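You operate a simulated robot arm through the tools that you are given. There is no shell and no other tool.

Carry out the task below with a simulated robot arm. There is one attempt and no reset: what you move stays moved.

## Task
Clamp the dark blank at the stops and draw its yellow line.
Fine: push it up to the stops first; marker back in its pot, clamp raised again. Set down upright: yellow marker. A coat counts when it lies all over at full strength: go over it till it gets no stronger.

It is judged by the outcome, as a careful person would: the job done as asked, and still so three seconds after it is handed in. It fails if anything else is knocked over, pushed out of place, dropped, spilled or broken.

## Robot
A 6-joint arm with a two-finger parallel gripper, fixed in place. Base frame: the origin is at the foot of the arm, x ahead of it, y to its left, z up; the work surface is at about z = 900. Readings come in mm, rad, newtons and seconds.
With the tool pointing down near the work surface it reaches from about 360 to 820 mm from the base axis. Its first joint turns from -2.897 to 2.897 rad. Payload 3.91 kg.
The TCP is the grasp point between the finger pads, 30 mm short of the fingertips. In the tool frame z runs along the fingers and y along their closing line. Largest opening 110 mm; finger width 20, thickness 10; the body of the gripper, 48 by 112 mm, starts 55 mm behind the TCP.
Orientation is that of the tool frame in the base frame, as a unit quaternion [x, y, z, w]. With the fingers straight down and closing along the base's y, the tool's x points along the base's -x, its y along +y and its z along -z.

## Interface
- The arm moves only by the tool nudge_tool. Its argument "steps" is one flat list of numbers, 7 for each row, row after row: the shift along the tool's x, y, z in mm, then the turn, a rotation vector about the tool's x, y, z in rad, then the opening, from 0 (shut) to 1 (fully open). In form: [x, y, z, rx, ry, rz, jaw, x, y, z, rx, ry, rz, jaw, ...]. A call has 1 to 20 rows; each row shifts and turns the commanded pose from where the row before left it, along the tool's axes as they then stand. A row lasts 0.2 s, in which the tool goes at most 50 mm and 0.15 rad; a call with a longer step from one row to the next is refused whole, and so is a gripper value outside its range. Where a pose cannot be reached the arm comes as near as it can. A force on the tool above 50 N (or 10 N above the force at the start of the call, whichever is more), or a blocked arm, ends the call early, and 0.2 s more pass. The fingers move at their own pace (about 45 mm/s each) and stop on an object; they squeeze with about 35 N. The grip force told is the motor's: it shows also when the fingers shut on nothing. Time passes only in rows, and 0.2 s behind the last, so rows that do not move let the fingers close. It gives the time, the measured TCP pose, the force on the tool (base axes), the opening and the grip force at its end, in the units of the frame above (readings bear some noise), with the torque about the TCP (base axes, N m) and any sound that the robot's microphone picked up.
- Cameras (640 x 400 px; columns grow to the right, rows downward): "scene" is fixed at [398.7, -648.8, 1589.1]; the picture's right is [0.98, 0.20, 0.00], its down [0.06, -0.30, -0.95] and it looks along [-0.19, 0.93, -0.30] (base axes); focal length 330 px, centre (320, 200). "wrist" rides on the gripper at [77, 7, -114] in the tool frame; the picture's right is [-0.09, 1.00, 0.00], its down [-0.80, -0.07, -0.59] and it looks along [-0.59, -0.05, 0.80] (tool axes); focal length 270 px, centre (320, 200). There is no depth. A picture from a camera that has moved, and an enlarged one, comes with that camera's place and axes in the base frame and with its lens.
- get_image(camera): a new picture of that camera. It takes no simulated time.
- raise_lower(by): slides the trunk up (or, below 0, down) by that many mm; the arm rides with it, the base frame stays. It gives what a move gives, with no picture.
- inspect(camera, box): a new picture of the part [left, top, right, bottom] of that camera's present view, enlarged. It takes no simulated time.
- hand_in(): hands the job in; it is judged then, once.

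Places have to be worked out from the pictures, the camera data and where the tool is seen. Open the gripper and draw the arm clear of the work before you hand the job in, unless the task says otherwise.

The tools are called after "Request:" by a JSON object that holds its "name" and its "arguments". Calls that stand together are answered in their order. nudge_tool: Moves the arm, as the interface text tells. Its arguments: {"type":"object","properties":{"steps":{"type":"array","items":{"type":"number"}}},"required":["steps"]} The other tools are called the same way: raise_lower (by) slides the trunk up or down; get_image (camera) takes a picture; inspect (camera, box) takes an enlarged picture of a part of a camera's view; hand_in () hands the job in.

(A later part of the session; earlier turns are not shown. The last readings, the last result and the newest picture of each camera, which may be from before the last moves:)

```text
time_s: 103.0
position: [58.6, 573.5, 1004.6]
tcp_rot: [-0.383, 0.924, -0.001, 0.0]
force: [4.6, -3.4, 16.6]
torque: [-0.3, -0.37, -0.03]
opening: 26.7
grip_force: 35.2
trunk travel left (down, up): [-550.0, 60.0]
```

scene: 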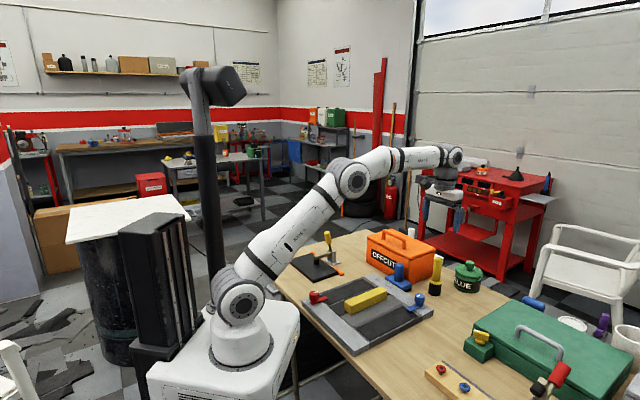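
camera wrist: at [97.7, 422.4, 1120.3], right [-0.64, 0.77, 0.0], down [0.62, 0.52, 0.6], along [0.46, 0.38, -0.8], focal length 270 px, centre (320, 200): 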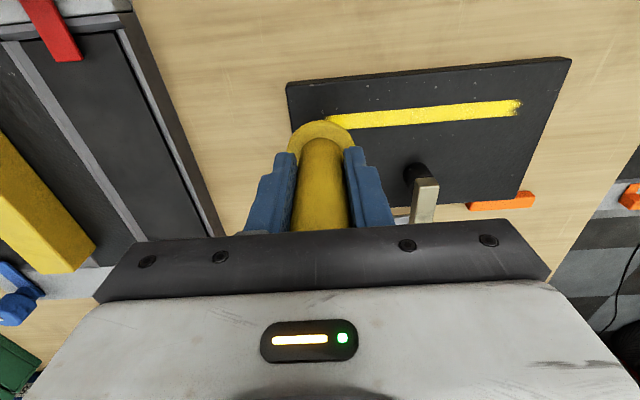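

Good contact (17 N). Finishing the last part to the end and looking.

Request:
{"name": "nudge_tool", "arguments": {"steps": [0, 4, -0.3, 0, 0, 0, 0, 0, 4, 0, 0, 0, 0, 0, 0, 4, 0, 0, 0, 0, 0, 0, 4, 0, 0, 0, 0, 0, 0, 4, 0, 0, 0, 0, 0, 0, 4, 0, 0, 0, 0, 0, 0, 3, 0, 0, 0, 0, 0]}}

Request:
{"name": "get_image", "arguments": {"camera": "wrist"}}

Request:
{"name": "inspect", "arguments": {"camera": "wrist", "box": [110, 90, 320, 220]}}

Request:
{"name": "inspect", "arguments": {"camera": "wrist", "box": [210, 95, 300, 150]}}

```text
time_s: 104.6
position: [40.4, 591.9, 1006.2]
tcp_rot: [-0.383, 0.924, -0.001, 0.0]
force: [4.3, -3.7, 15.3]
torque: [-0.25, -0.42, -0.04]
opening: 26.9
grip_force: 35.1
trunk travel left (down, up): [-550.0, 60.0]
```

```text
taken
camera wrist: at [-21.3, 543.1, 1120.2], right [-0.64, 0.77, 0.0], down [0.62, 0.52, 0.59], along [0.46, 0.38, -0.8], focal length 270 px, centre (320, 200)
```

wrist: 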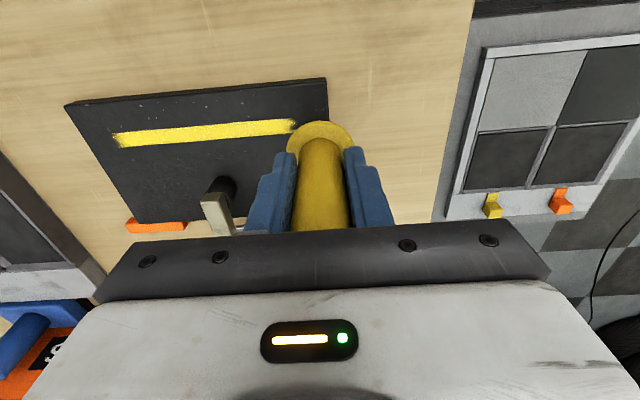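

```text
3.05 times, centred on (215, 155) of wrist
camera zoom: at [-21.3, 543.1, 1120.2], right [-0.64, 0.77, 0.0], down [0.62, 0.52, 0.59], along [0.46, 0.38, -0.8], focal length 824 px, centre (640, 337)
```

zoom: 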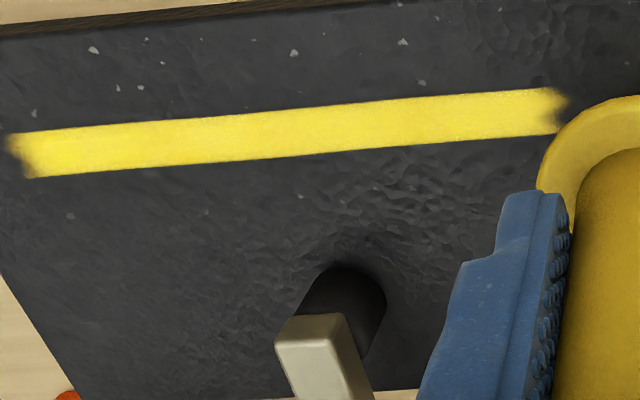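

```text
7.11 times, centred on (255, 122) of wrist
camera zoom: at [-21.3, 543.1, 1120.2], right [-0.64, 0.77, 0.0], down [0.62, 0.52, 0.59], along [0.46, 0.38, -0.8], focal length 1922 px, centre (782, 751)
```

zoom: 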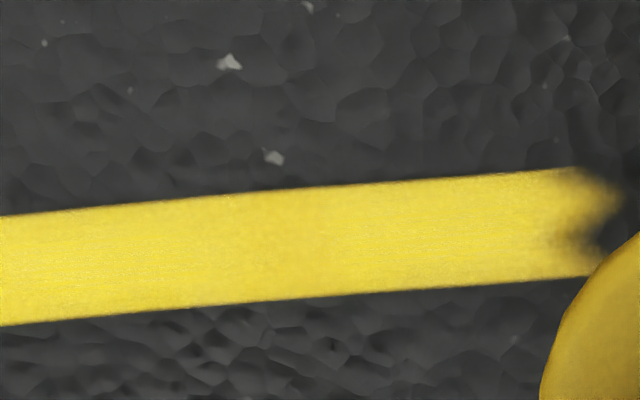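

The end shape did not change although the nib went well past it, so that is the line's own ragged edge. I'll make another full pass back to confirm the coat no longer gets stronger.

Request:
{"name": "nudge_tool", "arguments": {"steps": [0, -4, 0, 0, 0, 0, 0, 0, -4, 0, 0, 0, 0, 0, 0, -4, 0, 0, 0, 0, 0, 0, -4, 0, 0, 0, 0, 0, 0, -4, 0, 0, 0, 0, 0, 0, -4, 0, 0, 0, 0, 0, 0, -4, 0, 0, 0, 0, 0, 0, -4, 0, 0, 0, 0, 0, 0, -4, 0, 0, 0, 0, 0, 0, -4, 0, 0, 0, 0, 0]}}

```text
time_s: 106.8
position: [66.1, 564.2, 1005.8]
tcp_rot: [-0.383, 0.924, -0.001, 0.0]
force: [-1.3, -0.2, 4.6]
torque: [0.13, 0.09, 0.04]
opening: 26.7
grip_force: 34.8
trunk travel left (down, up): [-550.0, 60.0]
```

Contact holds at about 5 N. Continuing the pass toward −s.

Request:
{"name": "nudge_tool", "arguments": {"steps": [0, -4, 0, 0, 0, 0, 0, 0, -4, 0, 0, 0, 0, 0, 0, -4, 0, 0, 0, 0, 0, 0, -4, 0, 0, 0, 0, 0, 0, -4, 0, 0, 0, 0, 0, 0, -4, 0, 0, 0, 0, 0, 0, -4, 0, 0, 0, 0, 0, 0, -4, 0, 0, 0, 0, 0, 0, -4, 0, 0, 0, 0, 0, 0, -4, 0, 0, 0, 0, 0, 0, -4, 0, 0, 0, 0, 0, 0, -4, 0, 0, 0, 0, 0, 0, -4, 0, 0, 0, 0, 0, 0, -4, 0, 0, 0, 0, 0, 0, -4, 0, 0, 0, 0, 0, 0, -4, 0, 0, 0, 0, 0]}}

```text
time_s: 110.2
position: [111.5, 519.1, 1004.7]
tcp_rot: [-0.383, 0.924, 0.0, 0.0]
force: [-1.3, 1.2, 6.1]
torque: [0.15, 0.09, 0.01]
opening: 27.0
grip_force: 35.2
trunk travel left (down, up): [-550.0, 60.0]
```

Steady at 6 N. Continuing to past the −s end.

Request:
{"name": "nudge_tool", "arguments": {"steps": [0, -4, 0, 0, 0, 0, 0, 0, -4, 0, 0, 0, 0, 0, 0, -4, 0, 0, 0, 0, 0, 0, -4, 0, 0, 0, 0, 0, 0, -4, 0, 0, 0, 0, 0, 0, -4, 0, 0, 0, 0, 0, 0, -4, 0, 0, 0, 0, 0, 0, -4, 0, 0, 0, 0, 0, 0, -4, 0, 0, 0, 0, 0, 0, -4, 0, 0, 0, 0, 0, 0, -4, 0, 0, 0, 0, 0, 0, -4, 0, 0, 0, 0, 0, 0, -4, 0, 0, 0, 0, 0, 0, -4, 0, 0, 0, 0, 0, 0, -4, 0, 0, 0, 0, 0, 0, -4, 0, 0, 0, 0, 0, 0, -4, 0, 0, 0, 0, 0, 0, -4, 0, 0, 0, 0, 0]}}

Request:
{"name": "inspect", "arguments": {"camera": "wrist", "box": [320, 80, 530, 150]}}

Request:
{"name": "inspect", "arguments": {"camera": "wrist", "box": [420, 85, 530, 145]}}

```text
time_s: 114.0
position: [163.4, 468.2, 1006.1]
tcp_rot: [-0.382, 0.924, -0.001, -0.001]
force: [-1.7, 0.7, 5.3]
torque: [0.07, 0.14, 0.0]
opening: 26.8
grip_force: 34.5
trunk travel left (down, up): [-550.0, 60.0]
```

```text
3.05 times, centred on (425, 115) of wrist
camera zoom: at [102.7, 419.5, 1120.2], right [-0.64, 0.77, 0.0], down [0.62, 0.52, 0.59], along [0.46, 0.38, -0.8], focal length 824 px, centre (0, 459)
```

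zoom: 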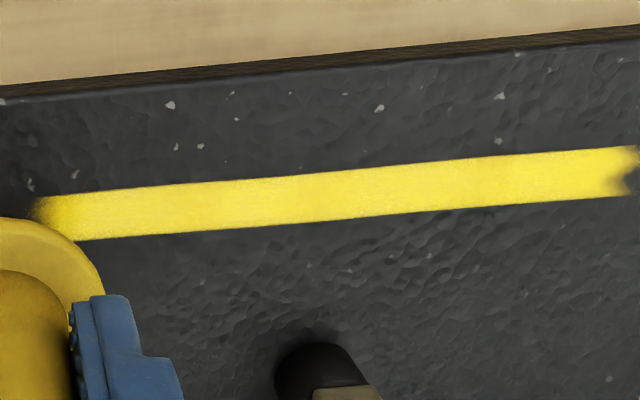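

```text
5.82 times, centred on (475, 115) of wrist
camera zoom: at [102.7, 419.5, 1120.2], right [-0.64, 0.77, 0.0], down [0.62, 0.52, 0.59], along [0.46, 0.38, -0.8], focal length 1573 px, centre (-582, 694)
```

zoom: 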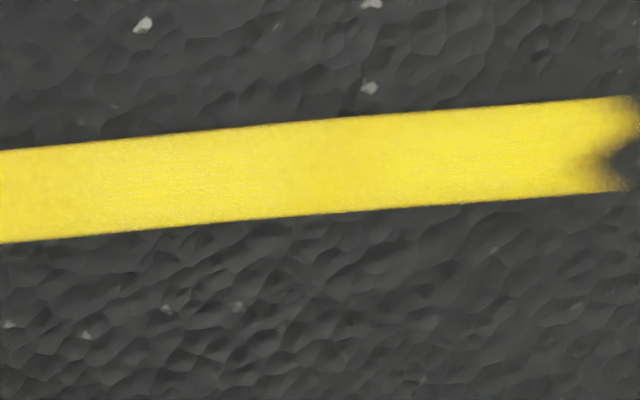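

The coat now looks even all along. To be sure the full width is covered, I'll do a short pass shifted 3 mm toward the rear and see whether the strip changes width.

Request:
{"name": "nudge_tool", "arguments": {"steps": [3, 0, 0, 0, 0, 0, 0, 0, 4, 0.1, 0, 0, 0, 0, 0, 4, 0.1, 0, 0, 0, 0, 0, 4, 0.1, 0, 0, 0, 0, 0, 4, 0.1, 0, 0, 0, 0, 0, 4, 0.1, 0, 0, 0, 0, 0, 4, 0.1, 0, 0, 0, 0, 0, 4, 0.1, 0, 0, 0, 0, 0, 4, 0.1, 0, 0, 0, 0, 0, 4, 0, 0, 0, 0, 0, 0, 4, 0, 0, 0, 0, 0, 0, 4, 0, 0, 0, 0, 0, 0, 4, 0, 0, 0, 0, 0, 0, 4, 0, 0, 0, 0, 0]}}

Request:
{"name": "inspect", "arguments": {"camera": "scene", "box": [310, 258, 338, 278]}}

Request:
{"name": "inspect", "arguments": {"camera": "wrist", "box": [200, 85, 320, 165]}}

```text
time_s: 117.0
position: [125.2, 502.6, 1005.6]
tcp_rot: [-0.382, 0.924, 0.0, 0.0]
force: [3.4, -3.6, 15.1]
torque: [-0.22, -0.39, -0.03]
opening: 27.0
grip_force: 35.1
trunk travel left (down, up): [-550.0, 60.0]
```

```text
16.00 times, centred on (324, 268) of scene
camera zoom: at [398.7, -648.8, 1589.1], right [0.98, 0.2, 0.0], down [0.06, -0.3, -0.95], along [-0.19, 0.93, -0.3], focal length 5288 px, centre (256, -888)
```

zoom: 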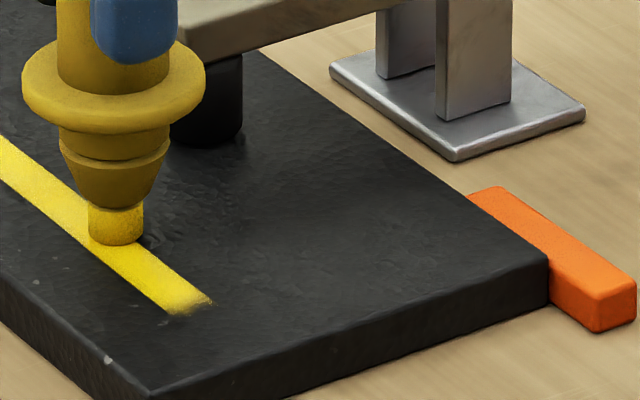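

```text
5.00 times, centred on (260, 125) of wrist
camera zoom: at [64.7, 453.6, 1119.9], right [-0.64, 0.77, 0.0], down [0.62, 0.52, 0.6], along [0.46, 0.38, -0.8], focal length 1351 px, centre (620, 575)
```

zoom: 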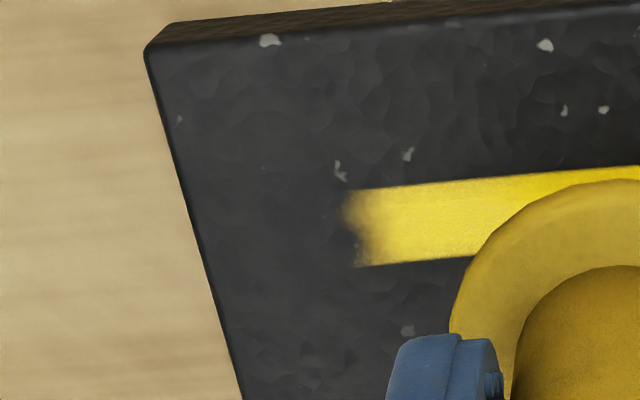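

The strip's width and edges did not change, so the line area is fixed and fully covered across. I'll finish this rear-shifted pass to the +s end for strength.

Request:
{"name": "nudge_tool", "arguments": {"steps": [0, 4, -0.3, 0, 0, 0, 0, 0, 4, 0, 0, 0, 0, 0, 0, 4, 0, 0, 0, 0, 0, 0, 4, 0, 0, 0, 0, 0, 0, 4, 0, 0, 0, 0, 0, 0, 4, 0, 0, 0, 0, 0, 0, 4, 0, 0, 0, 0, 0, 0, 4, 0, 0, 0, 0, 0, 0, 4, 0, 0, 0, 0, 0, 0, 4, 0, 0, 0, 0, 0, 0, 4, 0, 0, 0, 0, 0, 0, 4, 0, 0, 0, 0, 0, 0, 4, 0, 0, 0, 0, 0, 0, 4, 0, 0, 0, 0, 0, 0, 4, 0, 0, 0, 0, 0, 0, 4, 0, 0, 0, 0, 0, 0, 4, 0, 0, 0, 0, 0, 0, 4, 0, 0, 0, 0, 0, 0, 4, 0, 0, 0, 0, 0, 0, 4, 0, 0, 0, 0, 0]}}

Request:
{"name": "nudge_tool", "arguments": {"steps": [0, 4, 0, 0, 0, 0, 0, 0, 4, 0, 0, 0, 0, 0, 0, 4, 0, 0, 0, 0, 0, 0, 4, 0, 0, 0, 0, 0, 0, 4, 0, 0, 0, 0, 0, 0, 4, 0, 0, 0, 0, 0, 0, 4, 0, 0, 0, 0, 0, 0, 4, 0, 0, 0, 0, 0, 0, 4, 0, 0, 0, 0, 0, 0, 4, 0, 0, 0, 0, 0]}}

Request:
{"name": "inspect", "arguments": {"camera": "wrist", "box": [100, 90, 310, 160]}}

```text
time_s: 121.2
position: [68.3, 560.2, 1005.1]
tcp_rot: [-0.383, 0.924, -0.001, 0.0]
force: [0.8, -0.5, 1.4]
torque: [-0.01, -0.03, -0.04]
opening: 26.8
grip_force: 35.2
trunk travel left (down, up): [-550.0, 60.0]
```

```text
time_s: 123.4
position: [40.0, 587.1, 1004.7]
tcp_rot: [-0.383, 0.924, -0.001, 0.0]
force: [1.3, -1.0, 4.3]
torque: [-0.08, -0.09, -0.01]
opening: 27.0
grip_force: 35.0
trunk travel left (down, up): [-550.0, 60.0]
```

```text
3.05 times, centred on (205, 125) of wrist
camera zoom: at [-21.1, 538.5, 1120.0], right [-0.64, 0.77, 0.0], down [0.62, 0.52, 0.59], along [0.46, 0.38, -0.8], focal length 824 px, centre (670, 429)
```

zoom: 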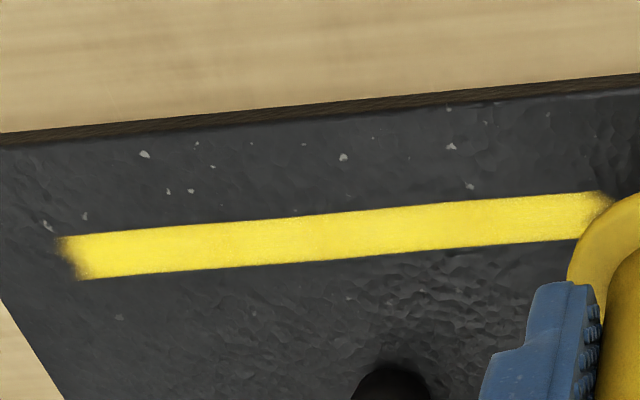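

Even and bright. One more full pass shifted to the clamp side (about 5 mm forward of this one), going back to −s.

Request:
{"name": "nudge_tool", "arguments": {"steps": [-5, 0, 0, 0, 0, 0, 0, 0, -4, 0.1, 0, 0, 0, 0, 0, -4, 0, 0, 0, 0, 0, 0, -4, 0, 0, 0, 0, 0, 0, -4, 0, 0, 0, 0, 0, 0, -4, 0, 0, 0, 0, 0, 0, -4, 0, 0, 0, 0, 0, 0, -4, 0, 0, 0, 0, 0, 0, -4, 0, 0, 0, 0, 0, 0, -4, 0, 0, 0, 0, 0, 0, -4, 0, 0, 0, 0, 0, 0, -4, 0, 0, 0, 0, 0, 0, -4, 0, 0, 0, 0, 0, 0, -4, 0, 0, 0, 0, 0, 0, -4, 0, 0, 0, 0, 0, 0, -4, 0, 0, 0, 0, 0, 0, -4, 0, 0, 0, 0, 0, 0, -4, 0, 0, 0, 0, 0, 0, -4, 0, 0, 0, 0, 0, 0, -4, 0, 0, 0, 0, 0]}}

Request:
{"name": "nudge_tool", "arguments": {"steps": [0, -4, 0.1, 0, 0, 0, 0, 0, -4, 0.1, 0, 0, 0, 0, 0, -4, 0, 0, 0, 0, 0, 0, -4, 0, 0, 0, 0, 0, 0, -4, 0, 0, 0, 0, 0, 0, -4, 0, 0, 0, 0, 0, 0, -4, 0, 0, 0, 0, 0, 0, -4, 0, 0, 0, 0, 0, 0, -4, 0, 0, 0, 0, 0, 0, -4, 0, 0, 0, 0, 0, 0, -4, 0, 0, 0, 0, 0, 0, -4, 0, 0, 0, 0, 0, 0, -4, 0, 0, 0, 0, 0, 0, -4, 0, 0, 0, 0, 0, 0, -4, 0, 0, 0, 0, 0, 0, -4, 0, 0, 0, 0, 0, 0, -4, 0, 0, 0, 0, 0, 0, -4, 0, 0, 0, 0, 0, 0, -4, 0, 0, 0, 0, 0, 0, -4, 0, 0, 0, 0, 0]}}

Request:
{"name": "inspect", "arguments": {"camera": "wrist", "box": [320, 70, 530, 140]}}

```text
time_s: 127.6
position: [96.1, 538.0, 1005.3]
tcp_rot: [-0.382, 0.924, -0.001, 0.0]
force: [-1.6, 1.7, 10.2]
torque: [0.21, 0.11, 0.0]
opening: 27.1
grip_force: 34.8
trunk travel left (down, up): [-550.0, 60.0]
```

```text
time_s: 131.8
position: [153.5, 480.1, 1003.9]
tcp_rot: [-0.382, 0.924, -0.001, 0.001]
force: [-3.1, 2.1, 15.1]
torque: [0.32, 0.31, -0.01]
opening: 26.5
grip_force: 34.6
trunk travel left (down, up): [-550.0, 60.0]
```

```text
3.05 times, centred on (425, 105) of wrist
camera zoom: at [92.7, 432.2, 1119.5], right [-0.64, 0.77, 0.0], down [0.62, 0.52, 0.59], along [0.46, 0.38, -0.8], focal length 824 px, centre (0, 490)
```

zoom: 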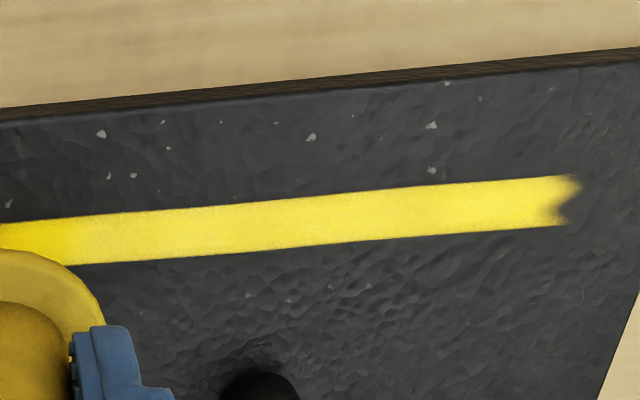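

Uniform now. I'll finish past the −s end, go back a little over that end on the centre line, then lift off and view the whole line.

Request:
{"name": "nudge_tool", "arguments": {"steps": [0, -4, 0, 0, 0, 0, 0, 0, -4, 0, 0, 0, 0, 0, 0, -4, 0, 0, 0, 0, 0, 0, -3, 0, 0, 0, 0, 0, 2.5, 0, 0, 0, 0, 0, 0, 0, 4, 0, 0, 0, 0, 0, 0, 4, 0, 0, 0, 0, 0, 0, 4, 0, 0, 0, 0, 0, 0, 4, 0, 0, 0, 0, 0, 0, 4, 0, 0, 0, 0, 0, 0, 4, 0, 0, 0, 0, 0, 0, 4, 0, 0, 0, 0, 0, 0, 0, -5, 0, 0, 0, 0, 0, 0, -30, 0, 0, 0, 0, 0, 0, -40, 0, 0, 0, 0, 40, 0, -20, 0, 0, 0, 0, 40, 0, 0, 0, 0, 0, 0]}}

Request:
{"name": "inspect", "arguments": {"camera": "scene", "box": [293, 250, 338, 280]}}

Request:
{"name": "get_image", "arguments": {"camera": "wrist"}}

Request:
{"name": "inspect", "arguments": {"camera": "scene", "box": [309, 260, 329, 277]}}

Request:
{"name": "inspect", "arguments": {"camera": "scene", "box": [293, 252, 313, 269]}}

```text
time_s: 135.4
position: [84.3, 428.0, 1100.3]
tcp_rot: [-0.382, 0.924, -0.001, 0.0]
force: [0.3, -0.4, 0.3]
torque: [0.03, 0.03, -0.02]
opening: 27.0
grip_force: 35.2
trunk travel left (down, up): [-550.0, 60.0]
```

```text
13.33 times, centred on (316, 265) of scene
camera zoom: at [398.7, -648.8, 1589.1], right [0.98, 0.2, 0.0], down [0.06, -0.3, -0.95], along [-0.19, 0.93, -0.3], focal length 4407 px, centre (380, -667)
```

zoom: 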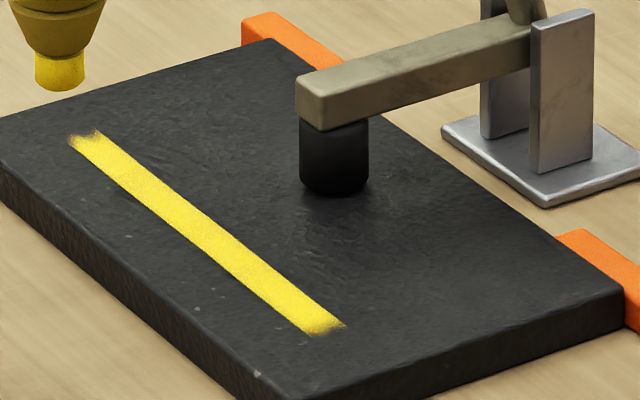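

```text
taken
camera wrist: at [23.6, 380.0, 1215.0], right [-0.64, 0.77, 0.0], down [0.62, 0.52, 0.59], along [0.46, 0.38, -0.8], focal length 270 px, centre (320, 200)
```

wrist: 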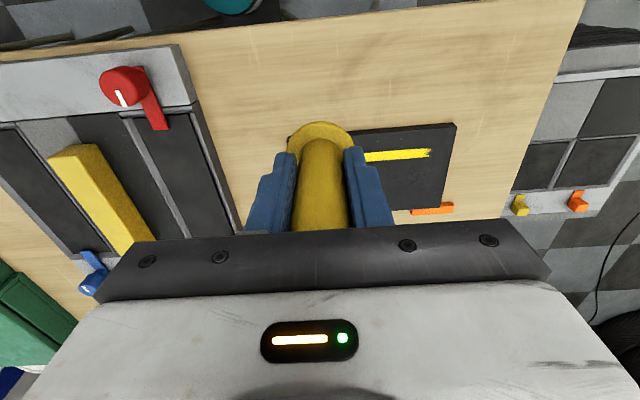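

```text
16.00 times, centred on (319, 268) of scene
camera zoom: at [398.7, -648.8, 1589.1], right [0.98, 0.2, 0.0], down [0.06, -0.3, -0.95], along [-0.19, 0.93, -0.3], focal length 5288 px, centre (336, -896)
```

zoom: 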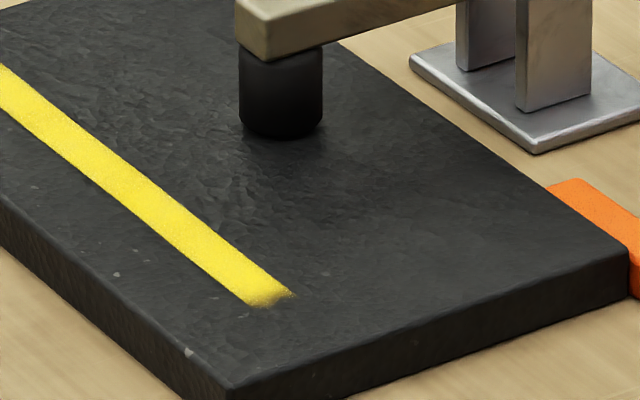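

```text
16.00 times, centred on (303, 260) of scene
camera zoom: at [398.7, -648.8, 1589.1], right [0.98, 0.2, 0.0], down [0.06, -0.3, -0.95], along [-0.19, 0.93, -0.3], focal length 5288 px, centre (592, -768)
```

zoom: 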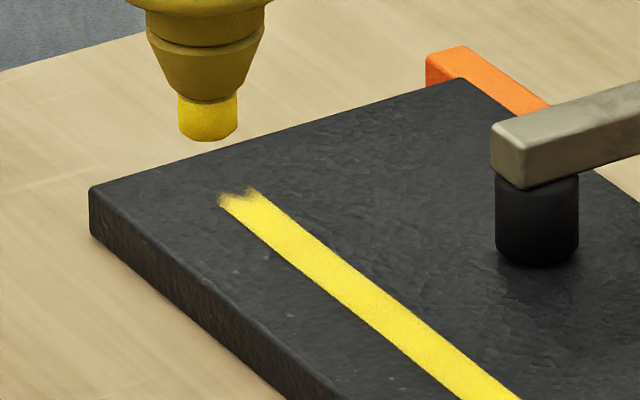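

The line looks even and at full brightness end to end. For certainty I'll do one more full pass on the centre line and compare it with these views.

Request:
{"name": "nudge_tool", "arguments": {"steps": [-40, 0, 0, 0, 0, 0, 0, -40, 0, 20, 0, 0, 0, 0, 0, 0, 40, 0, 0, 0, 0, 0, 0, 28, 0, 0, 0, 0, 0, 0, 6, 0, 0, 0, 0, 0, 0, 0.8, 0, 0, 0, 0]}}

```text
time_s: 136.8
position: [142.5, 488.0, 1004.1]
tcp_rot: [-0.383, 0.924, -0.001, 0.0]
force: [0.8, -1.0, 1.5]
torque: [-0.09, -0.14, -0.06]
opening: 26.8
grip_force: 35.0
trunk travel left (down, up): [-550.0, 60.0]
```

Request:
{"name": "nudge_tool", "arguments": {"steps": [0, -4, 0.5, 0, 0, 0, 0, 0, -4, 0, 0, 0, 0, 0, 0, -4, 0, 0, 0, 0, 0, 0, -4, 0, 0, 0, 0, 0, 0, -4, 0, 0, 0, 0, 0, 0, -4, 0, 0, 0, 0, 0, 0, -4, 0, 0, 0, 0, 0, 0, -3, 0, 0, 0, 0, 0, 0, 4, 0.1, 0, 0, 0, 0, 0, 4, 0.1, 0, 0, 0, 0, 0, 4, 0.1, 0, 0, 0, 0, 0, 4, 0.1, 0, 0, 0, 0, 0, 4, 0.1, 0, 0, 0, 0, 0, 4, 0.1, 0, 0, 0, 0, 0, 4, 0.1, 0, 0, 0, 0, 0, 4, 0, 0, 0, 0, 0, 0, 4, 0, 0, 0, 0, 0, 0, 4, 0, 0, 0, 0, 0, 0, 4, 0, 0, 0, 0, 0, 0, 4, 0, 0, 0, 0, 0]}}

Request:
{"name": "nudge_tool", "arguments": {"steps": [0, 4, 0.05, 0, 0, 0, 0, 0, 4, 0.05, 0, 0, 0, 0, 0, 4, 0.05, 0, 0, 0, 0, 0, 4, 0.05, 0, 0, 0, 0, 0, 4, 0, 0, 0, 0, 0, 0, 4, 0, 0, 0, 0, 0, 0, 4, 0, 0, 0, 0, 0, 0, 4, 0, 0, 0, 0, 0, 0, 4, 0, 0, 0, 0, 0, 0, 4, 0, 0, 0, 0, 0, 0, 4, 0, 0, 0, 0, 0, 0, 4, 0, 0, 0, 0, 0, 0, 4, 0, 0, 0, 0, 0, 0, 4, 0, 0, 0, 0, 0, 0, 4, 0, 0, 0, 0, 0, 0, 4, 0, 0, 0, 0, 0, 0, 4, 0, 0, 0, 0, 0, 0, 4, 0, 0, 0, 0, 0, 0, 4, 0, 0, 0, 0, 0, 0, 4, 0, 0, 0, 0, 0]}}

```text
time_s: 141.0
position: [131.5, 500.6, 1004.5]
tcp_rot: [-0.383, 0.924, 0.0, 0.002]
force: [5.2, -4.6, 19.4]
torque: [-0.26, -0.48, -0.05]
opening: 26.7
grip_force: 35.3
trunk travel left (down, up): [-550.0, 60.0]
```

```text
time_s: 145.2
position: [73.6, 555.8, 1003.6]
tcp_rot: [-0.383, 0.924, 0.0, 0.0]
force: [2.4, -3.3, 13.9]
torque: [-0.28, -0.29, -0.05]
opening: 26.8
grip_force: 35.4
trunk travel left (down, up): [-550.0, 60.0]
```

Good contact along the way. Continuing over the +s end, back over it once, then lifting off.

Request:
{"name": "nudge_tool", "arguments": {"steps": [0, 4, -0.2, 0, 0, 0, 0, 0, 4, 0, 0, 0, 0, 0, 0, 4, 0, 0, 0, 0, 0, 0, 4, 0, 0, 0, 0, 0, 0, 4, 0, 0, 0, 0, 0, 0, 4, 0, 0, 0, 0, 0, 0, 4, 0, 0, 0, 0, 0, 0, 4, 0, 0, 0, 0, 0, 0, 4, 0, 0, 0, 0, 0, 0, 4, 0, 0, 0, 0, 0, 0, 4, 0, 0, 0, 0, 0, 0, 4, 0, 0, 0, 0, 0, 0, 3, 0, 0, 0, 0, 0, 0, -4, 0, 0, 0, 0, 0, 0, -4, 0, 0, 0, 0, 0, 0, -4, 0, 0, 0, 0, 0, 0, -4, 0, 0, 0, 0, 0, 0, -4, 0, 0, 0, 0, 0, 0, -4, 0, 0, 0, 0, 0, 0, -4, 0, 0, 0, 0, 0]}}

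Request:
{"name": "nudge_tool", "arguments": {"steps": [0, 0, -5, 0, 0, 0, 0, 0, 0, -30, 0, 0, 0, 0, 0, 0, -40, 0, 0, 0, 0, 0, 0, -40, 0, 0, 0, 0, 0, 0, -40, 0, 0, 0, 0]}}

Request:
{"name": "inspect", "arguments": {"camera": "scene", "box": [309, 260, 329, 277]}}

Request:
{"name": "inspect", "arguments": {"camera": "scene", "box": [293, 252, 313, 269]}}

Request:
{"name": "get_image", "arguments": {"camera": "wrist"}}

```text
time_s: 149.4
position: [56.0, 570.8, 1004.3]
tcp_rot: [-0.383, 0.924, 0.0, 0.001]
force: [-4.1, 4.6, 18.8]
torque: [0.48, 0.23, 0.02]
opening: 27.1
grip_force: 35.3
trunk travel left (down, up): [-550.0, 60.0]
```

```text
time_s: 150.6
position: [59.8, 575.7, 1158.0]
tcp_rot: [-0.383, 0.924, -0.001, -0.001]
force: [0.0, 0.4, -0.8]
torque: [-0.02, -0.01, -0.01]
opening: 26.7
grip_force: 34.6
trunk travel left (down, up): [-550.0, 60.0]
```

```text
16.00 times, centred on (319, 268) of scene
camera zoom: at [398.7, -648.8, 1589.1], right [0.98, 0.2, 0.0], down [0.06, -0.3, -0.95], along [-0.19, 0.93, -0.3], focal length 5288 px, centre (336, -896)
```

zoom: 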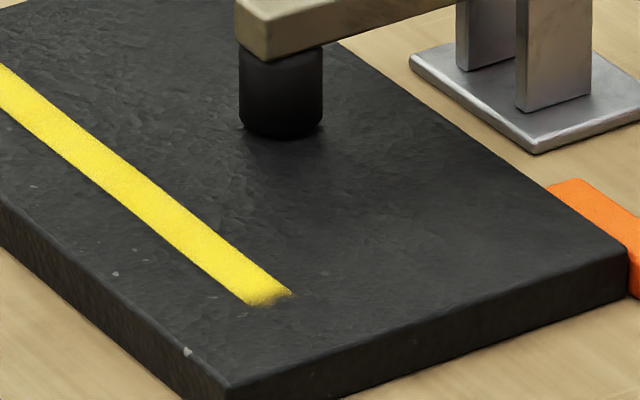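

```text
16.00 times, centred on (303, 260) of scene
camera zoom: at [398.7, -648.8, 1589.1], right [0.98, 0.2, 0.0], down [0.06, -0.3, -0.95], along [-0.19, 0.93, -0.3], focal length 5288 px, centre (592, -768)
```

zoom: 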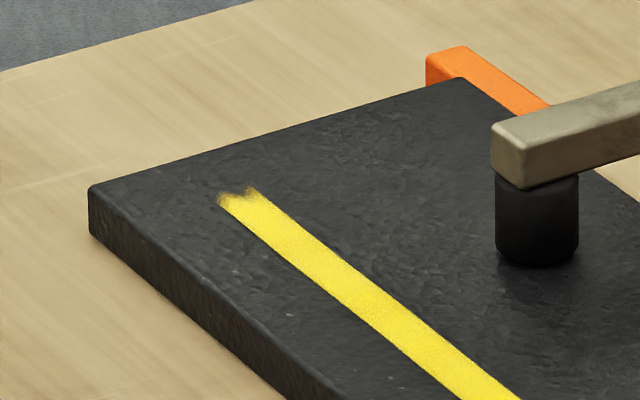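

```text
taken
camera wrist: at [-1.6, 526.5, 1273.4], right [-0.64, 0.77, 0.0], down [0.62, 0.52, 0.59], along [0.46, 0.38, -0.8], focal length 270 px, centre (320, 200)
```

wrist: 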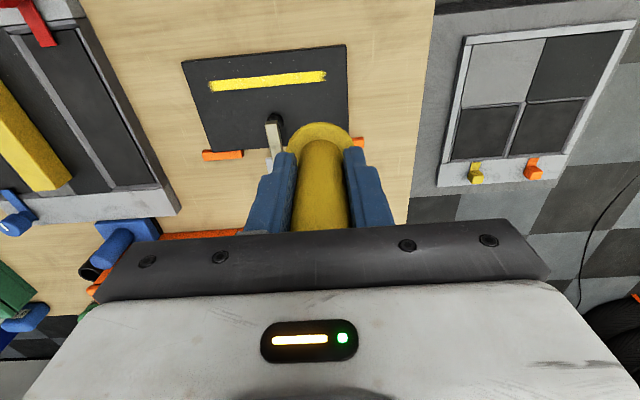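

No change from the previous views, so the coat is saturated. A last close look at the whole strip from above.

Request:
{"name": "inspect", "arguments": {"camera": "wrist", "box": [195, 55, 345, 110]}}

Request:
{"name": "inspect", "arguments": {"camera": "wrist", "box": [290, 60, 340, 95]}}

Request:
{"name": "inspect", "arguments": {"camera": "wrist", "box": [200, 65, 250, 100]}}

```text
4.27 times, centred on (270, 82) of wrist
camera zoom: at [-1.6, 526.5, 1273.4], right [-0.64, 0.77, 0.0], down [0.62, 0.52, 0.59], along [0.46, 0.38, -0.8], focal length 1153 px, centre (533, 701)
```

zoom: 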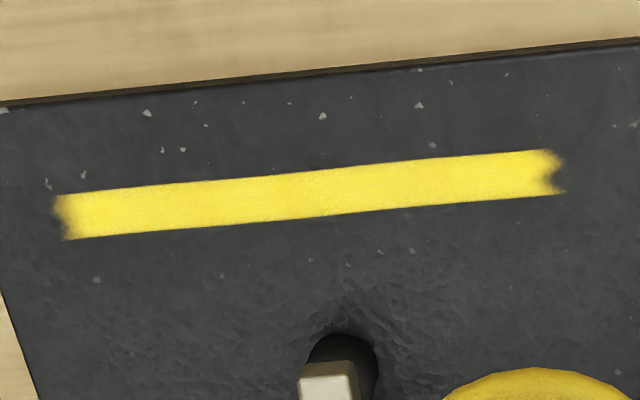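

```text
11.43 times, centred on (315, 78) of wrist
camera zoom: at [-1.6, 526.5, 1273.4], right [-0.64, 0.77, 0.0], down [0.62, 0.52, 0.59], along [0.46, 0.38, -0.8], focal length 3089 px, centre (377, 1600)
```

zoom: 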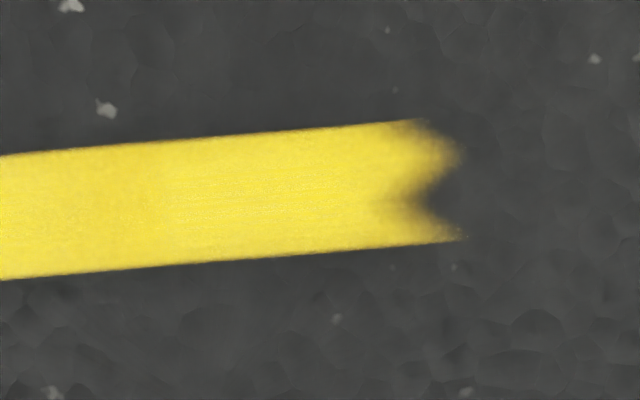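

```text
11.43 times, centred on (225, 82) of wrist
camera zoom: at [-1.6, 526.5, 1273.4], right [-0.64, 0.77, 0.0], down [0.62, 0.52, 0.59], along [0.46, 0.38, -0.8], focal length 3089 px, centre (1406, 1543)
```

zoom: 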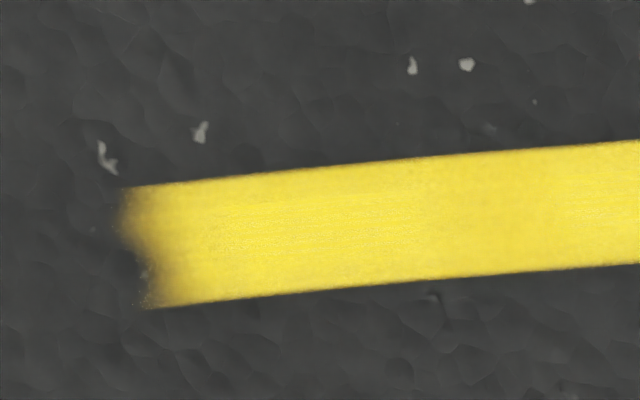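

The line is uniform with crisp sides. Now I'll return the marker: raise, travel above everything to over the pot near (598, 458).

Request:
{"name": "nudge_tool", "arguments": {"steps": [0, 0, -42, 0, 0, 0, 0, -22.8, -35.7, 0, 0, 0, 0, 0, -22.8, -35.7, 0, 0, 0, 0, 0, -22.8, -35.7, 0, 0, 0, 0, 0, -22.8, -35.7, 0, 0, 0, 0, 0, -22.8, -35.7, 0, 0, 0, 0, 0, -22.8, -35.7, 0, 0, 0, 0, 0, -22.8, -35.7, 0, 0, 0, 0, 0, -22.8, -35.7, 0, 0, 0, 0, 0, -22.8, -35.7, 0, 0, 0, 0, 0, -22.8, -35.7, 0, 0, 0, 0, 0, -22.8, -35.7, 0, 0, 0, 0, 0, -22.8, -35.7, 0, 0, 0, 0, 0, -22.8, -35.7, 0, 0, 0, 0, 0, 0, 0, 0, 0, 0, 0, 0]}}

Request:
{"name": "get_image", "arguments": {"camera": "wrist"}}

Request:
{"name": "inspect", "arguments": {"camera": "scene", "box": [395, 190, 475, 305]}}

```text
time_s: 153.8
position: [594.3, 456.3, 1202.2]
tcp_rot: [-0.382, 0.924, -0.001, 0.001]
force: [-0.2, 0.0, -0.6]
torque: [0.0, 0.0, -0.02]
opening: 26.8
grip_force: 35.3
trunk travel left (down, up): [-550.0, 60.0]
```

```text
taken
camera wrist: at [533.6, 407.5, 1316.2], right [-0.64, 0.77, 0.0], down [0.62, 0.52, 0.59], along [0.46, 0.38, -0.8], focal length 270 px, centre (320, 200)
```

wrist: 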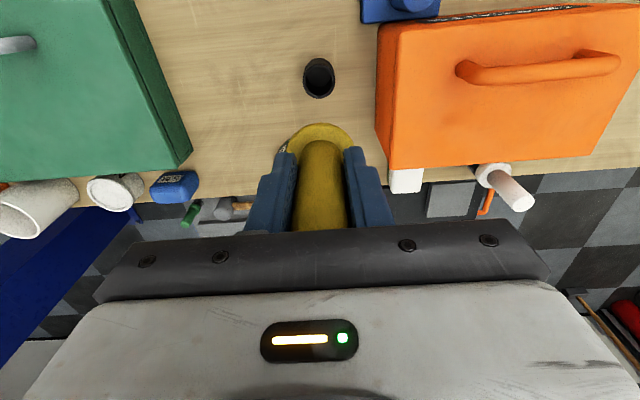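

```text
3.48 times, centred on (435, 248) of scene
camera zoom: at [398.7, -648.8, 1589.1], right [0.98, 0.2, 0.0], down [0.06, -0.3, -0.95], along [-0.19, 0.93, -0.3], focal length 1150 px, centre (-80, 35)
```

zoom: 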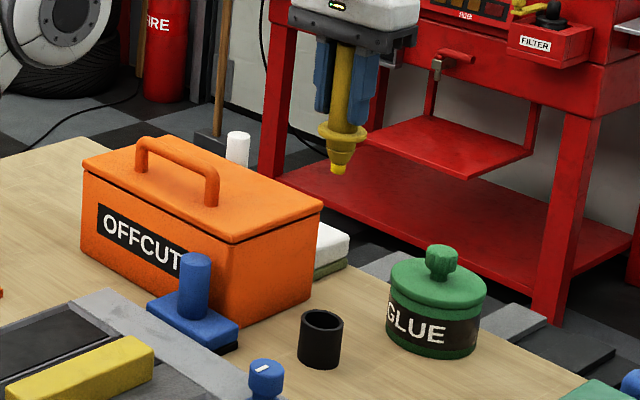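

The pot is visible past the marker. I'll zoom to locate its opening and check the marker's tilt.

Request:
{"name": "inspect", "arguments": {"camera": "wrist", "box": [270, 40, 370, 170]}}

Request:
{"name": "inspect", "arguments": {"camera": "scene", "box": [410, 200, 450, 255]}}

```text
3.08 times, centred on (320, 105) of wrist
camera zoom: at [533.6, 407.5, 1316.2], right [-0.64, 0.77, 0.0], down [0.62, 0.52, 0.59], along [0.46, 0.38, -0.8], focal length 832 px, centre (320, 492)
```

zoom: 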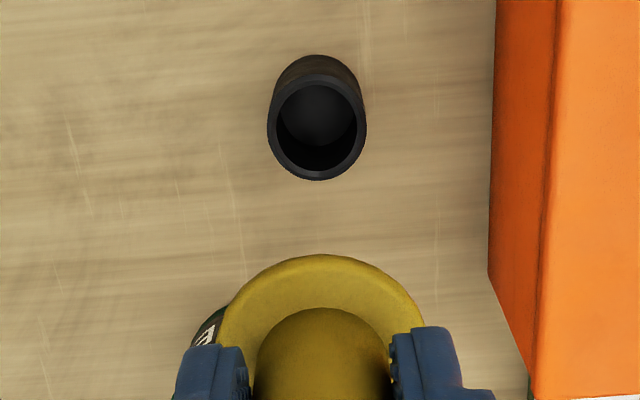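

```text
7.27 times, centred on (430, 228) of scene
camera zoom: at [398.7, -648.8, 1589.1], right [0.98, 0.2, 0.0], down [0.06, -0.3, -0.95], along [-0.19, 0.93, -0.3], focal length 2404 px, centre (-480, 0)
```

zoom: 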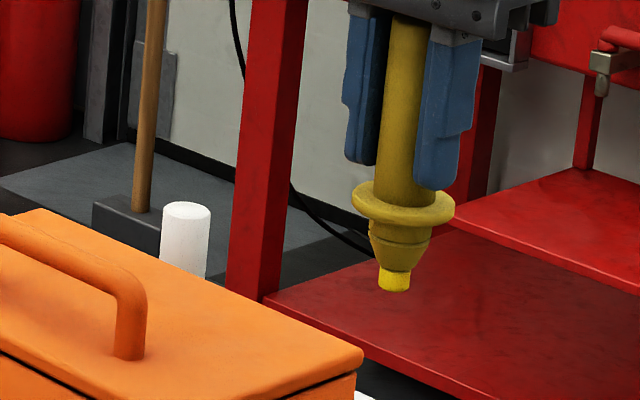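

The pot is about 4 mm ahead of the marker; the marker is still upright. I'll correct and descend until the nib is just above the pot's rim, then check.

Request:
{"name": "nudge_tool", "arguments": {"steps": [-3.3, -0.3, 30, 0, 0, 0, 0, 0, 0, 40, 0, 0, 0, 0, 0, 0, 40, 0, 0, 0, 0, 0, 0, 30, 0, 0, 0, 0, 0, 0, 12, 0, 0, 0, 0, 0, 0, 0, 0, 0, 0, 0]}}

Request:
{"name": "get_image", "arguments": {"camera": "wrist"}}

Request:
{"name": "inspect", "arguments": {"camera": "scene", "box": [415, 235, 455, 305]}}

Request:
{"name": "inspect", "arguments": {"camera": "wrist", "box": [270, 60, 370, 170]}}

```text
time_s: 155.2
position: [599.8, 457.1, 1048.5]
tcp_rot: [-0.383, 0.924, 0.0, 0.001]
force: [0.3, 0.0, -0.4]
torque: [0.0, 0.0, -0.01]
opening: 26.8
grip_force: 35.1
trunk travel left (down, up): [-550.0, 60.0]
```

```text
taken
camera wrist: at [538.3, 408.3, 1163.6], right [-0.64, 0.77, 0.0], down [0.62, 0.52, 0.59], along [0.46, 0.38, -0.8], focal length 270 px, centre (320, 200)
```

wrist: 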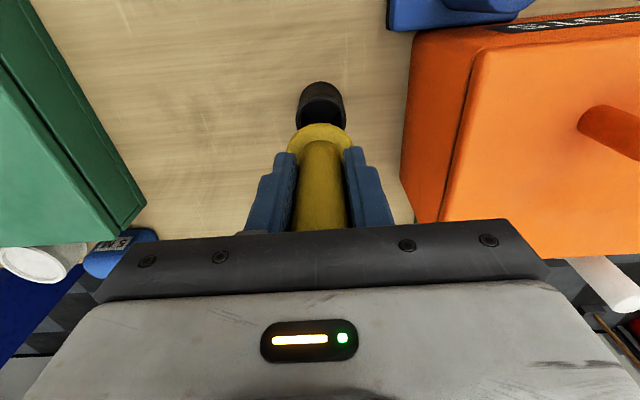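

```text
5.71 times, centred on (435, 270) of scene
camera zoom: at [398.7, -648.8, 1589.1], right [0.98, 0.2, 0.0], down [0.06, -0.3, -0.95], along [-0.19, 0.93, -0.3], focal length 1889 px, centre (-337, -200)
```

zoom: 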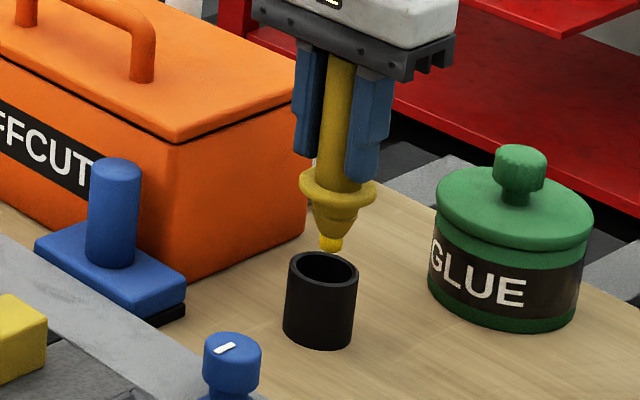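

```text
3.64 times, centred on (320, 115) of wrist
camera zoom: at [538.3, 408.3, 1163.6], right [-0.64, 0.77, 0.0], down [0.62, 0.52, 0.59], along [0.46, 0.38, -0.8], focal length 983 px, centre (320, 509)
```

zoom: 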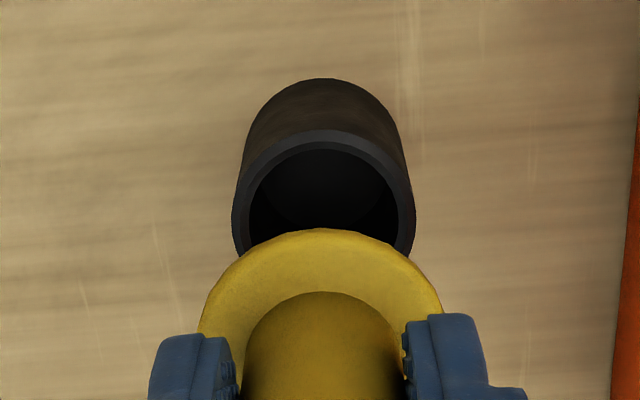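

Almost aligned. I'll zoom in from the scene camera to compare the nib with the pot's opening.

Request:
{"name": "inspect", "arguments": {"camera": "scene", "box": [422, 258, 450, 300]}}

Request:
{"name": "inspect", "arguments": {"camera": "scene", "box": [424, 255, 448, 280]}}

```text
9.52 times, centred on (436, 279) of scene
camera zoom: at [398.7, -648.8, 1589.1], right [0.98, 0.2, 0.0], down [0.06, -0.3, -0.95], along [-0.19, 0.93, -0.3], focal length 3148 px, centre (-785, -552)
```

zoom: 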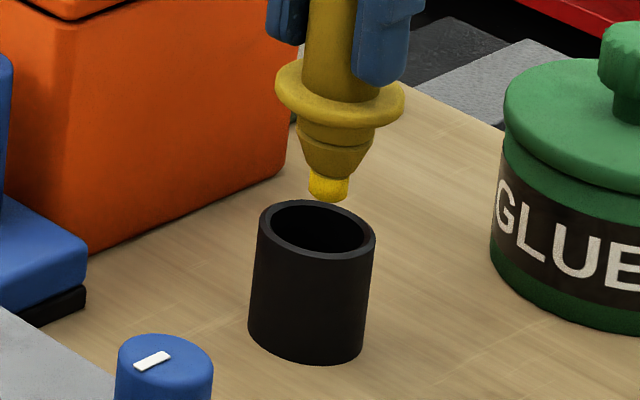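

```text
16.00 times, centred on (436, 268) of scene
camera zoom: at [398.7, -648.8, 1589.1], right [0.98, 0.2, 0.0], down [0.06, -0.3, -0.95], along [-0.19, 0.93, -0.3], focal length 5288 px, centre (-1536, -880)
```

zoom: 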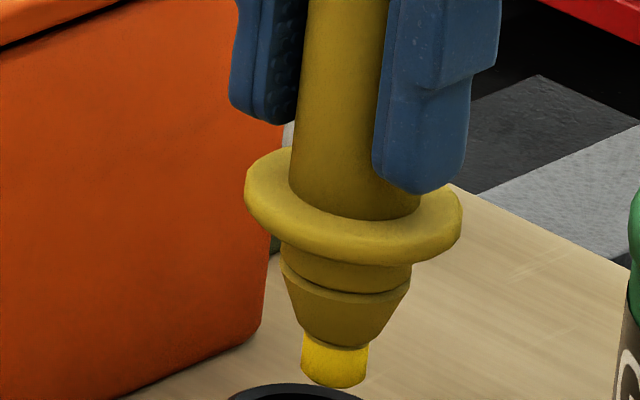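

The nib is about 2 mm too far forward (n). I'll shift back 2 mm and lower slowly into the pot, watching the force.

Request:
{"name": "nudge_tool", "arguments": {"steps": [2, 0, 0, 0, 0, 0, 0, 0, 0, 5, 0, 0, 0, 0, 0, 0, 5, 0, 0, 0, 0, 0, 0, 5, 0, 0, 0, 0, 0, 0, 5, 0, 0, 0, 0, 0, 0, 5, 0, 0, 0, 0]}}

Request:
{"name": "inspect", "arguments": {"camera": "scene", "box": [422, 258, 450, 300]}}

Request:
{"name": "inspect", "arguments": {"camera": "wrist", "box": [270, 60, 370, 170]}}

```text
time_s: 156.6
position: [596.3, 456.9, 1023.8]
tcp_rot: [-0.383, 0.924, -0.001, 0.0]
force: [-0.1, 0.8, -1.0]
torque: [-0.04, 0.0, 0.04]
opening: 26.8
grip_force: 34.8
trunk travel left (down, up): [-550.0, 60.0]
```

```text
9.52 times, centred on (436, 279) of scene
camera zoom: at [398.7, -648.8, 1589.1], right [0.98, 0.2, 0.0], down [0.06, -0.3, -0.95], along [-0.19, 0.93, -0.3], focal length 3148 px, centre (-785, -552)
```

zoom: 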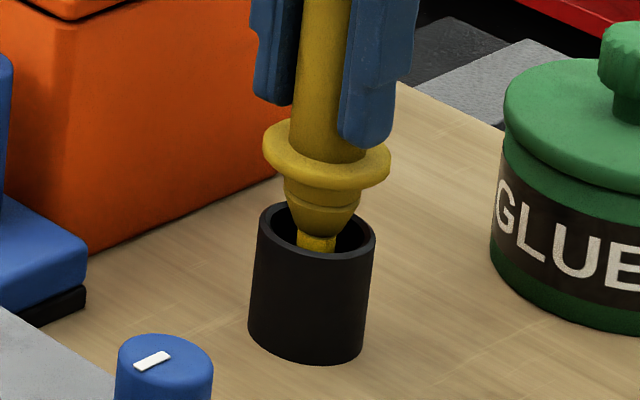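

```text
3.64 times, centred on (320, 115) of wrist
camera zoom: at [536.1, 407.3, 1138.5], right [-0.64, 0.77, 0.0], down [0.62, 0.52, 0.59], along [0.46, 0.38, -0.8], focal length 983 px, centre (320, 509)
```

zoom: 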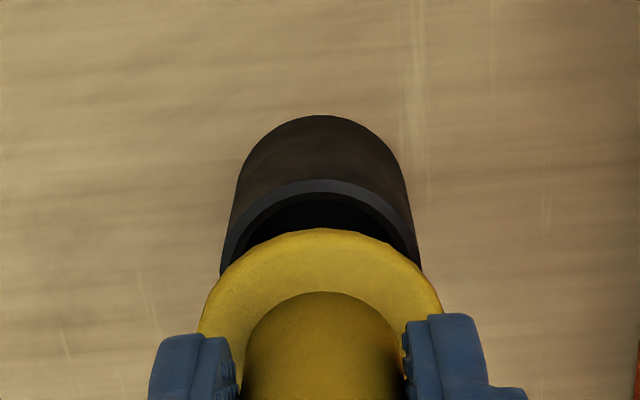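

Nib is in the pot, well centred. Continuing down in small steps.

Request:
{"name": "nudge_tool", "arguments": {"steps": [0, 0, 4, 0, 0, 0, 0, 0, 0, 4, 0, 0, 0, 0, 0, 0, 4, 0, 0, 0, 0, 0, 0, 4, 0, 0, 0, 0, 0, 0, 3, 0, 0, 0, 0, 0, 0, 3, 0, 0, 0, 0]}}

Request:
{"name": "inspect", "arguments": {"camera": "scene", "box": [422, 258, 450, 300]}}

```text
time_s: 158.0
position: [597.0, 454.6, 1000.3]
tcp_rot: [-0.382, 0.924, -0.001, 0.0]
force: [0.3, 0.0, -0.7]
torque: [-0.03, -0.03, 0.0]
opening: 26.7
grip_force: 35.3
trunk travel left (down, up): [-550.0, 60.0]
```

```text
9.52 times, centred on (436, 279) of scene
camera zoom: at [398.7, -648.8, 1589.1], right [0.98, 0.2, 0.0], down [0.06, -0.3, -0.95], along [-0.19, 0.93, -0.3], focal length 3148 px, centre (-785, -552)
```

zoom: 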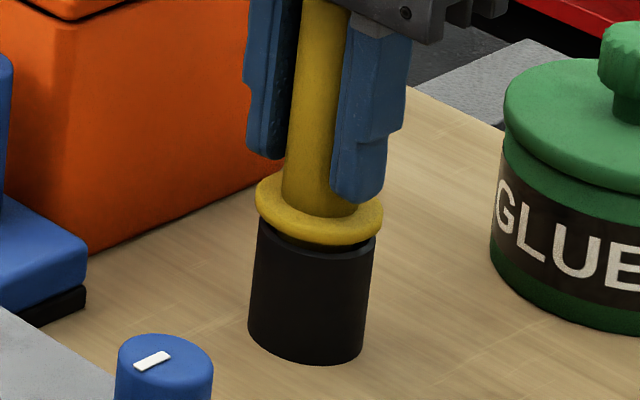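

Collar is a few millimetres above the rim. Lowering in 1 mm steps to seat it.

Request:
{"name": "nudge_tool", "arguments": {"steps": [0, 0, 1.5, 0, 0, 0, 0, 0, 0, 1.5, 0, 0, 0, 0, 0, 0, 1.5, 0, 0, 0, 0]}}

Request:
{"name": "inspect", "arguments": {"camera": "scene", "box": [422, 258, 450, 300]}}

```text
time_s: 158.8
position: [595.6, 455.6, 996.1]
tcp_rot: [-0.383, 0.924, -0.001, -0.001]
force: [0.4, 0.1, -0.5]
torque: [0.01, 0.0, 0.01]
opening: 26.8
grip_force: 35.2
trunk travel left (down, up): [-550.0, 60.0]
```

```text
9.52 times, centred on (436, 279) of scene
camera zoom: at [398.7, -648.8, 1589.1], right [0.98, 0.2, 0.0], down [0.06, -0.3, -0.95], along [-0.19, 0.93, -0.3], focal length 3148 px, centre (-785, -552)
```

zoom: 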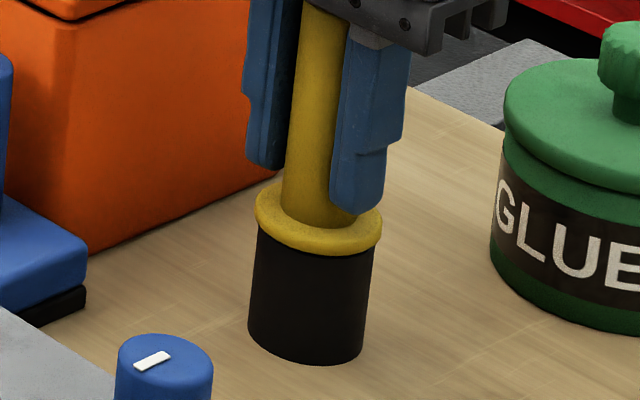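

Request:
{"name": "nudge_tool", "arguments": {"steps": [0, 0, 1, 0, 0, 0, 0, 0, 0, 0.7, 0, 0, 0, 0]}}

Request:
{"name": "inspect", "arguments": {"camera": "scene", "box": [422, 258, 450, 300]}}

```text
time_s: 159.4
position: [596.9, 455.9, 995.3]
tcp_rot: [-0.383, 0.924, -0.001, 0.0]
force: [-0.6, 0.1, 0.0]
torque: [0.03, 0.02, 0.02]
opening: 26.9
grip_force: 35.2
trunk travel left (down, up): [-550.0, 60.0]
```

```text
9.52 times, centred on (436, 279) of scene
camera zoom: at [398.7, -648.8, 1589.1], right [0.98, 0.2, 0.0], down [0.06, -0.3, -0.95], along [-0.19, 0.93, -0.3], focal length 3148 px, centre (-785, -552)
```

zoom: 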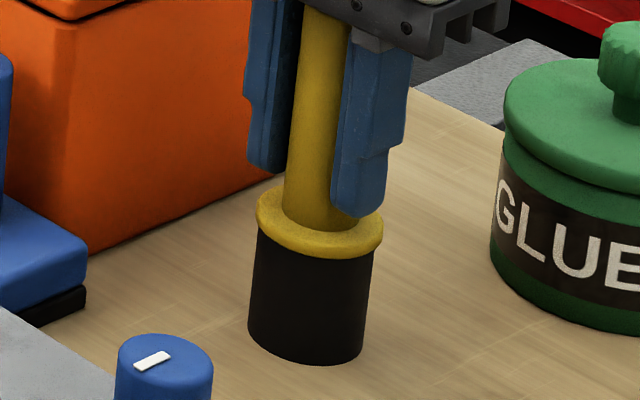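

No contact force yet; a bit lower still.

Request:
{"name": "nudge_tool", "arguments": {"steps": [0, 0, 0.8, 0, 0, 0, 0, 0, 0, 0.7, 0, 0, 0, 0]}}

Request:
{"name": "nudge_tool", "arguments": {"steps": [0, 0, 0.7, 0, 0, 0, 0, 0, 0, 0.5, 0, 0, 0, 0]}}

Request:
{"name": "inspect", "arguments": {"camera": "scene", "box": [422, 258, 450, 300]}}

```text
time_s: 160.0
position: [596.7, 455.7, 995.2]
tcp_rot: [-0.383, 0.924, 0.0, 0.001]
force: [0.8, -0.3, 4.9]
torque: [-0.1, 0.06, 0.02]
opening: 26.7
grip_force: 35.2
trunk travel left (down, up): [-550.0, 60.0]
```

```text
time_s: 160.6
position: [597.6, 454.5, 994.7]
tcp_rot: [-0.383, 0.924, -0.001, 0.001]
force: [0.0, 0.2, 15.3]
torque: [-0.03, 0.16, -0.01]
opening: 26.8
grip_force: 35.0
trunk travel left (down, up): [-550.0, 60.0]
```

```text
9.52 times, centred on (436, 279) of scene
camera zoom: at [398.7, -648.8, 1589.1], right [0.98, 0.2, 0.0], down [0.06, -0.3, -0.95], along [-0.19, 0.93, -0.3], focal length 3148 px, centre (-785, -552)
```

zoom: 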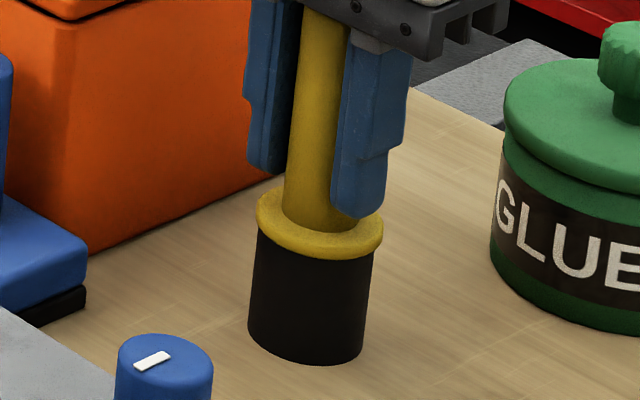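

Seated with 15 N on the rim. I'll ease off 1 mm, open the fingers, wait, and rise straight up.

Request:
{"name": "nudge_tool", "arguments": {"steps": [0, 0, -1.2, 0, 0, 0, 0, 0, 0, 0, 0, 0, 0, 1, 0, 0, 0, 0, 0, 0, 1, 0, 0, 0, 0, 0, 0, 1, 0, 0, 0, 0, 0, 0, 1, 0, 0, 0, 0, 0, 0, 1, 0, 0, 0, 0, 0, 0, 1]}}

Request:
{"name": "inspect", "arguments": {"camera": "scene", "box": [405, 240, 465, 305]}}

```text
time_s: 162.2
position: [596.6, 454.2, 993.8]
tcp_rot: [-0.383, 0.924, -0.001, 0.0]
force: [-0.2, -0.2, 0.3]
torque: [0.02, 0.03, -0.01]
opening: 110.1
grip_force: 0.0
trunk travel left (down, up): [-550.0, 60.0]
```

```text
6.15 times, centred on (435, 272) of scene
camera zoom: at [398.7, -648.8, 1589.1], right [0.98, 0.2, 0.0], down [0.06, -0.3, -0.95], along [-0.19, 0.93, -0.3], focal length 2034 px, centre (-388, -246)
```

zoom: 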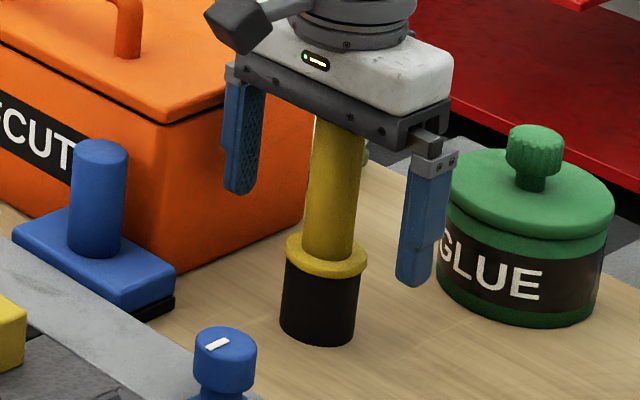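

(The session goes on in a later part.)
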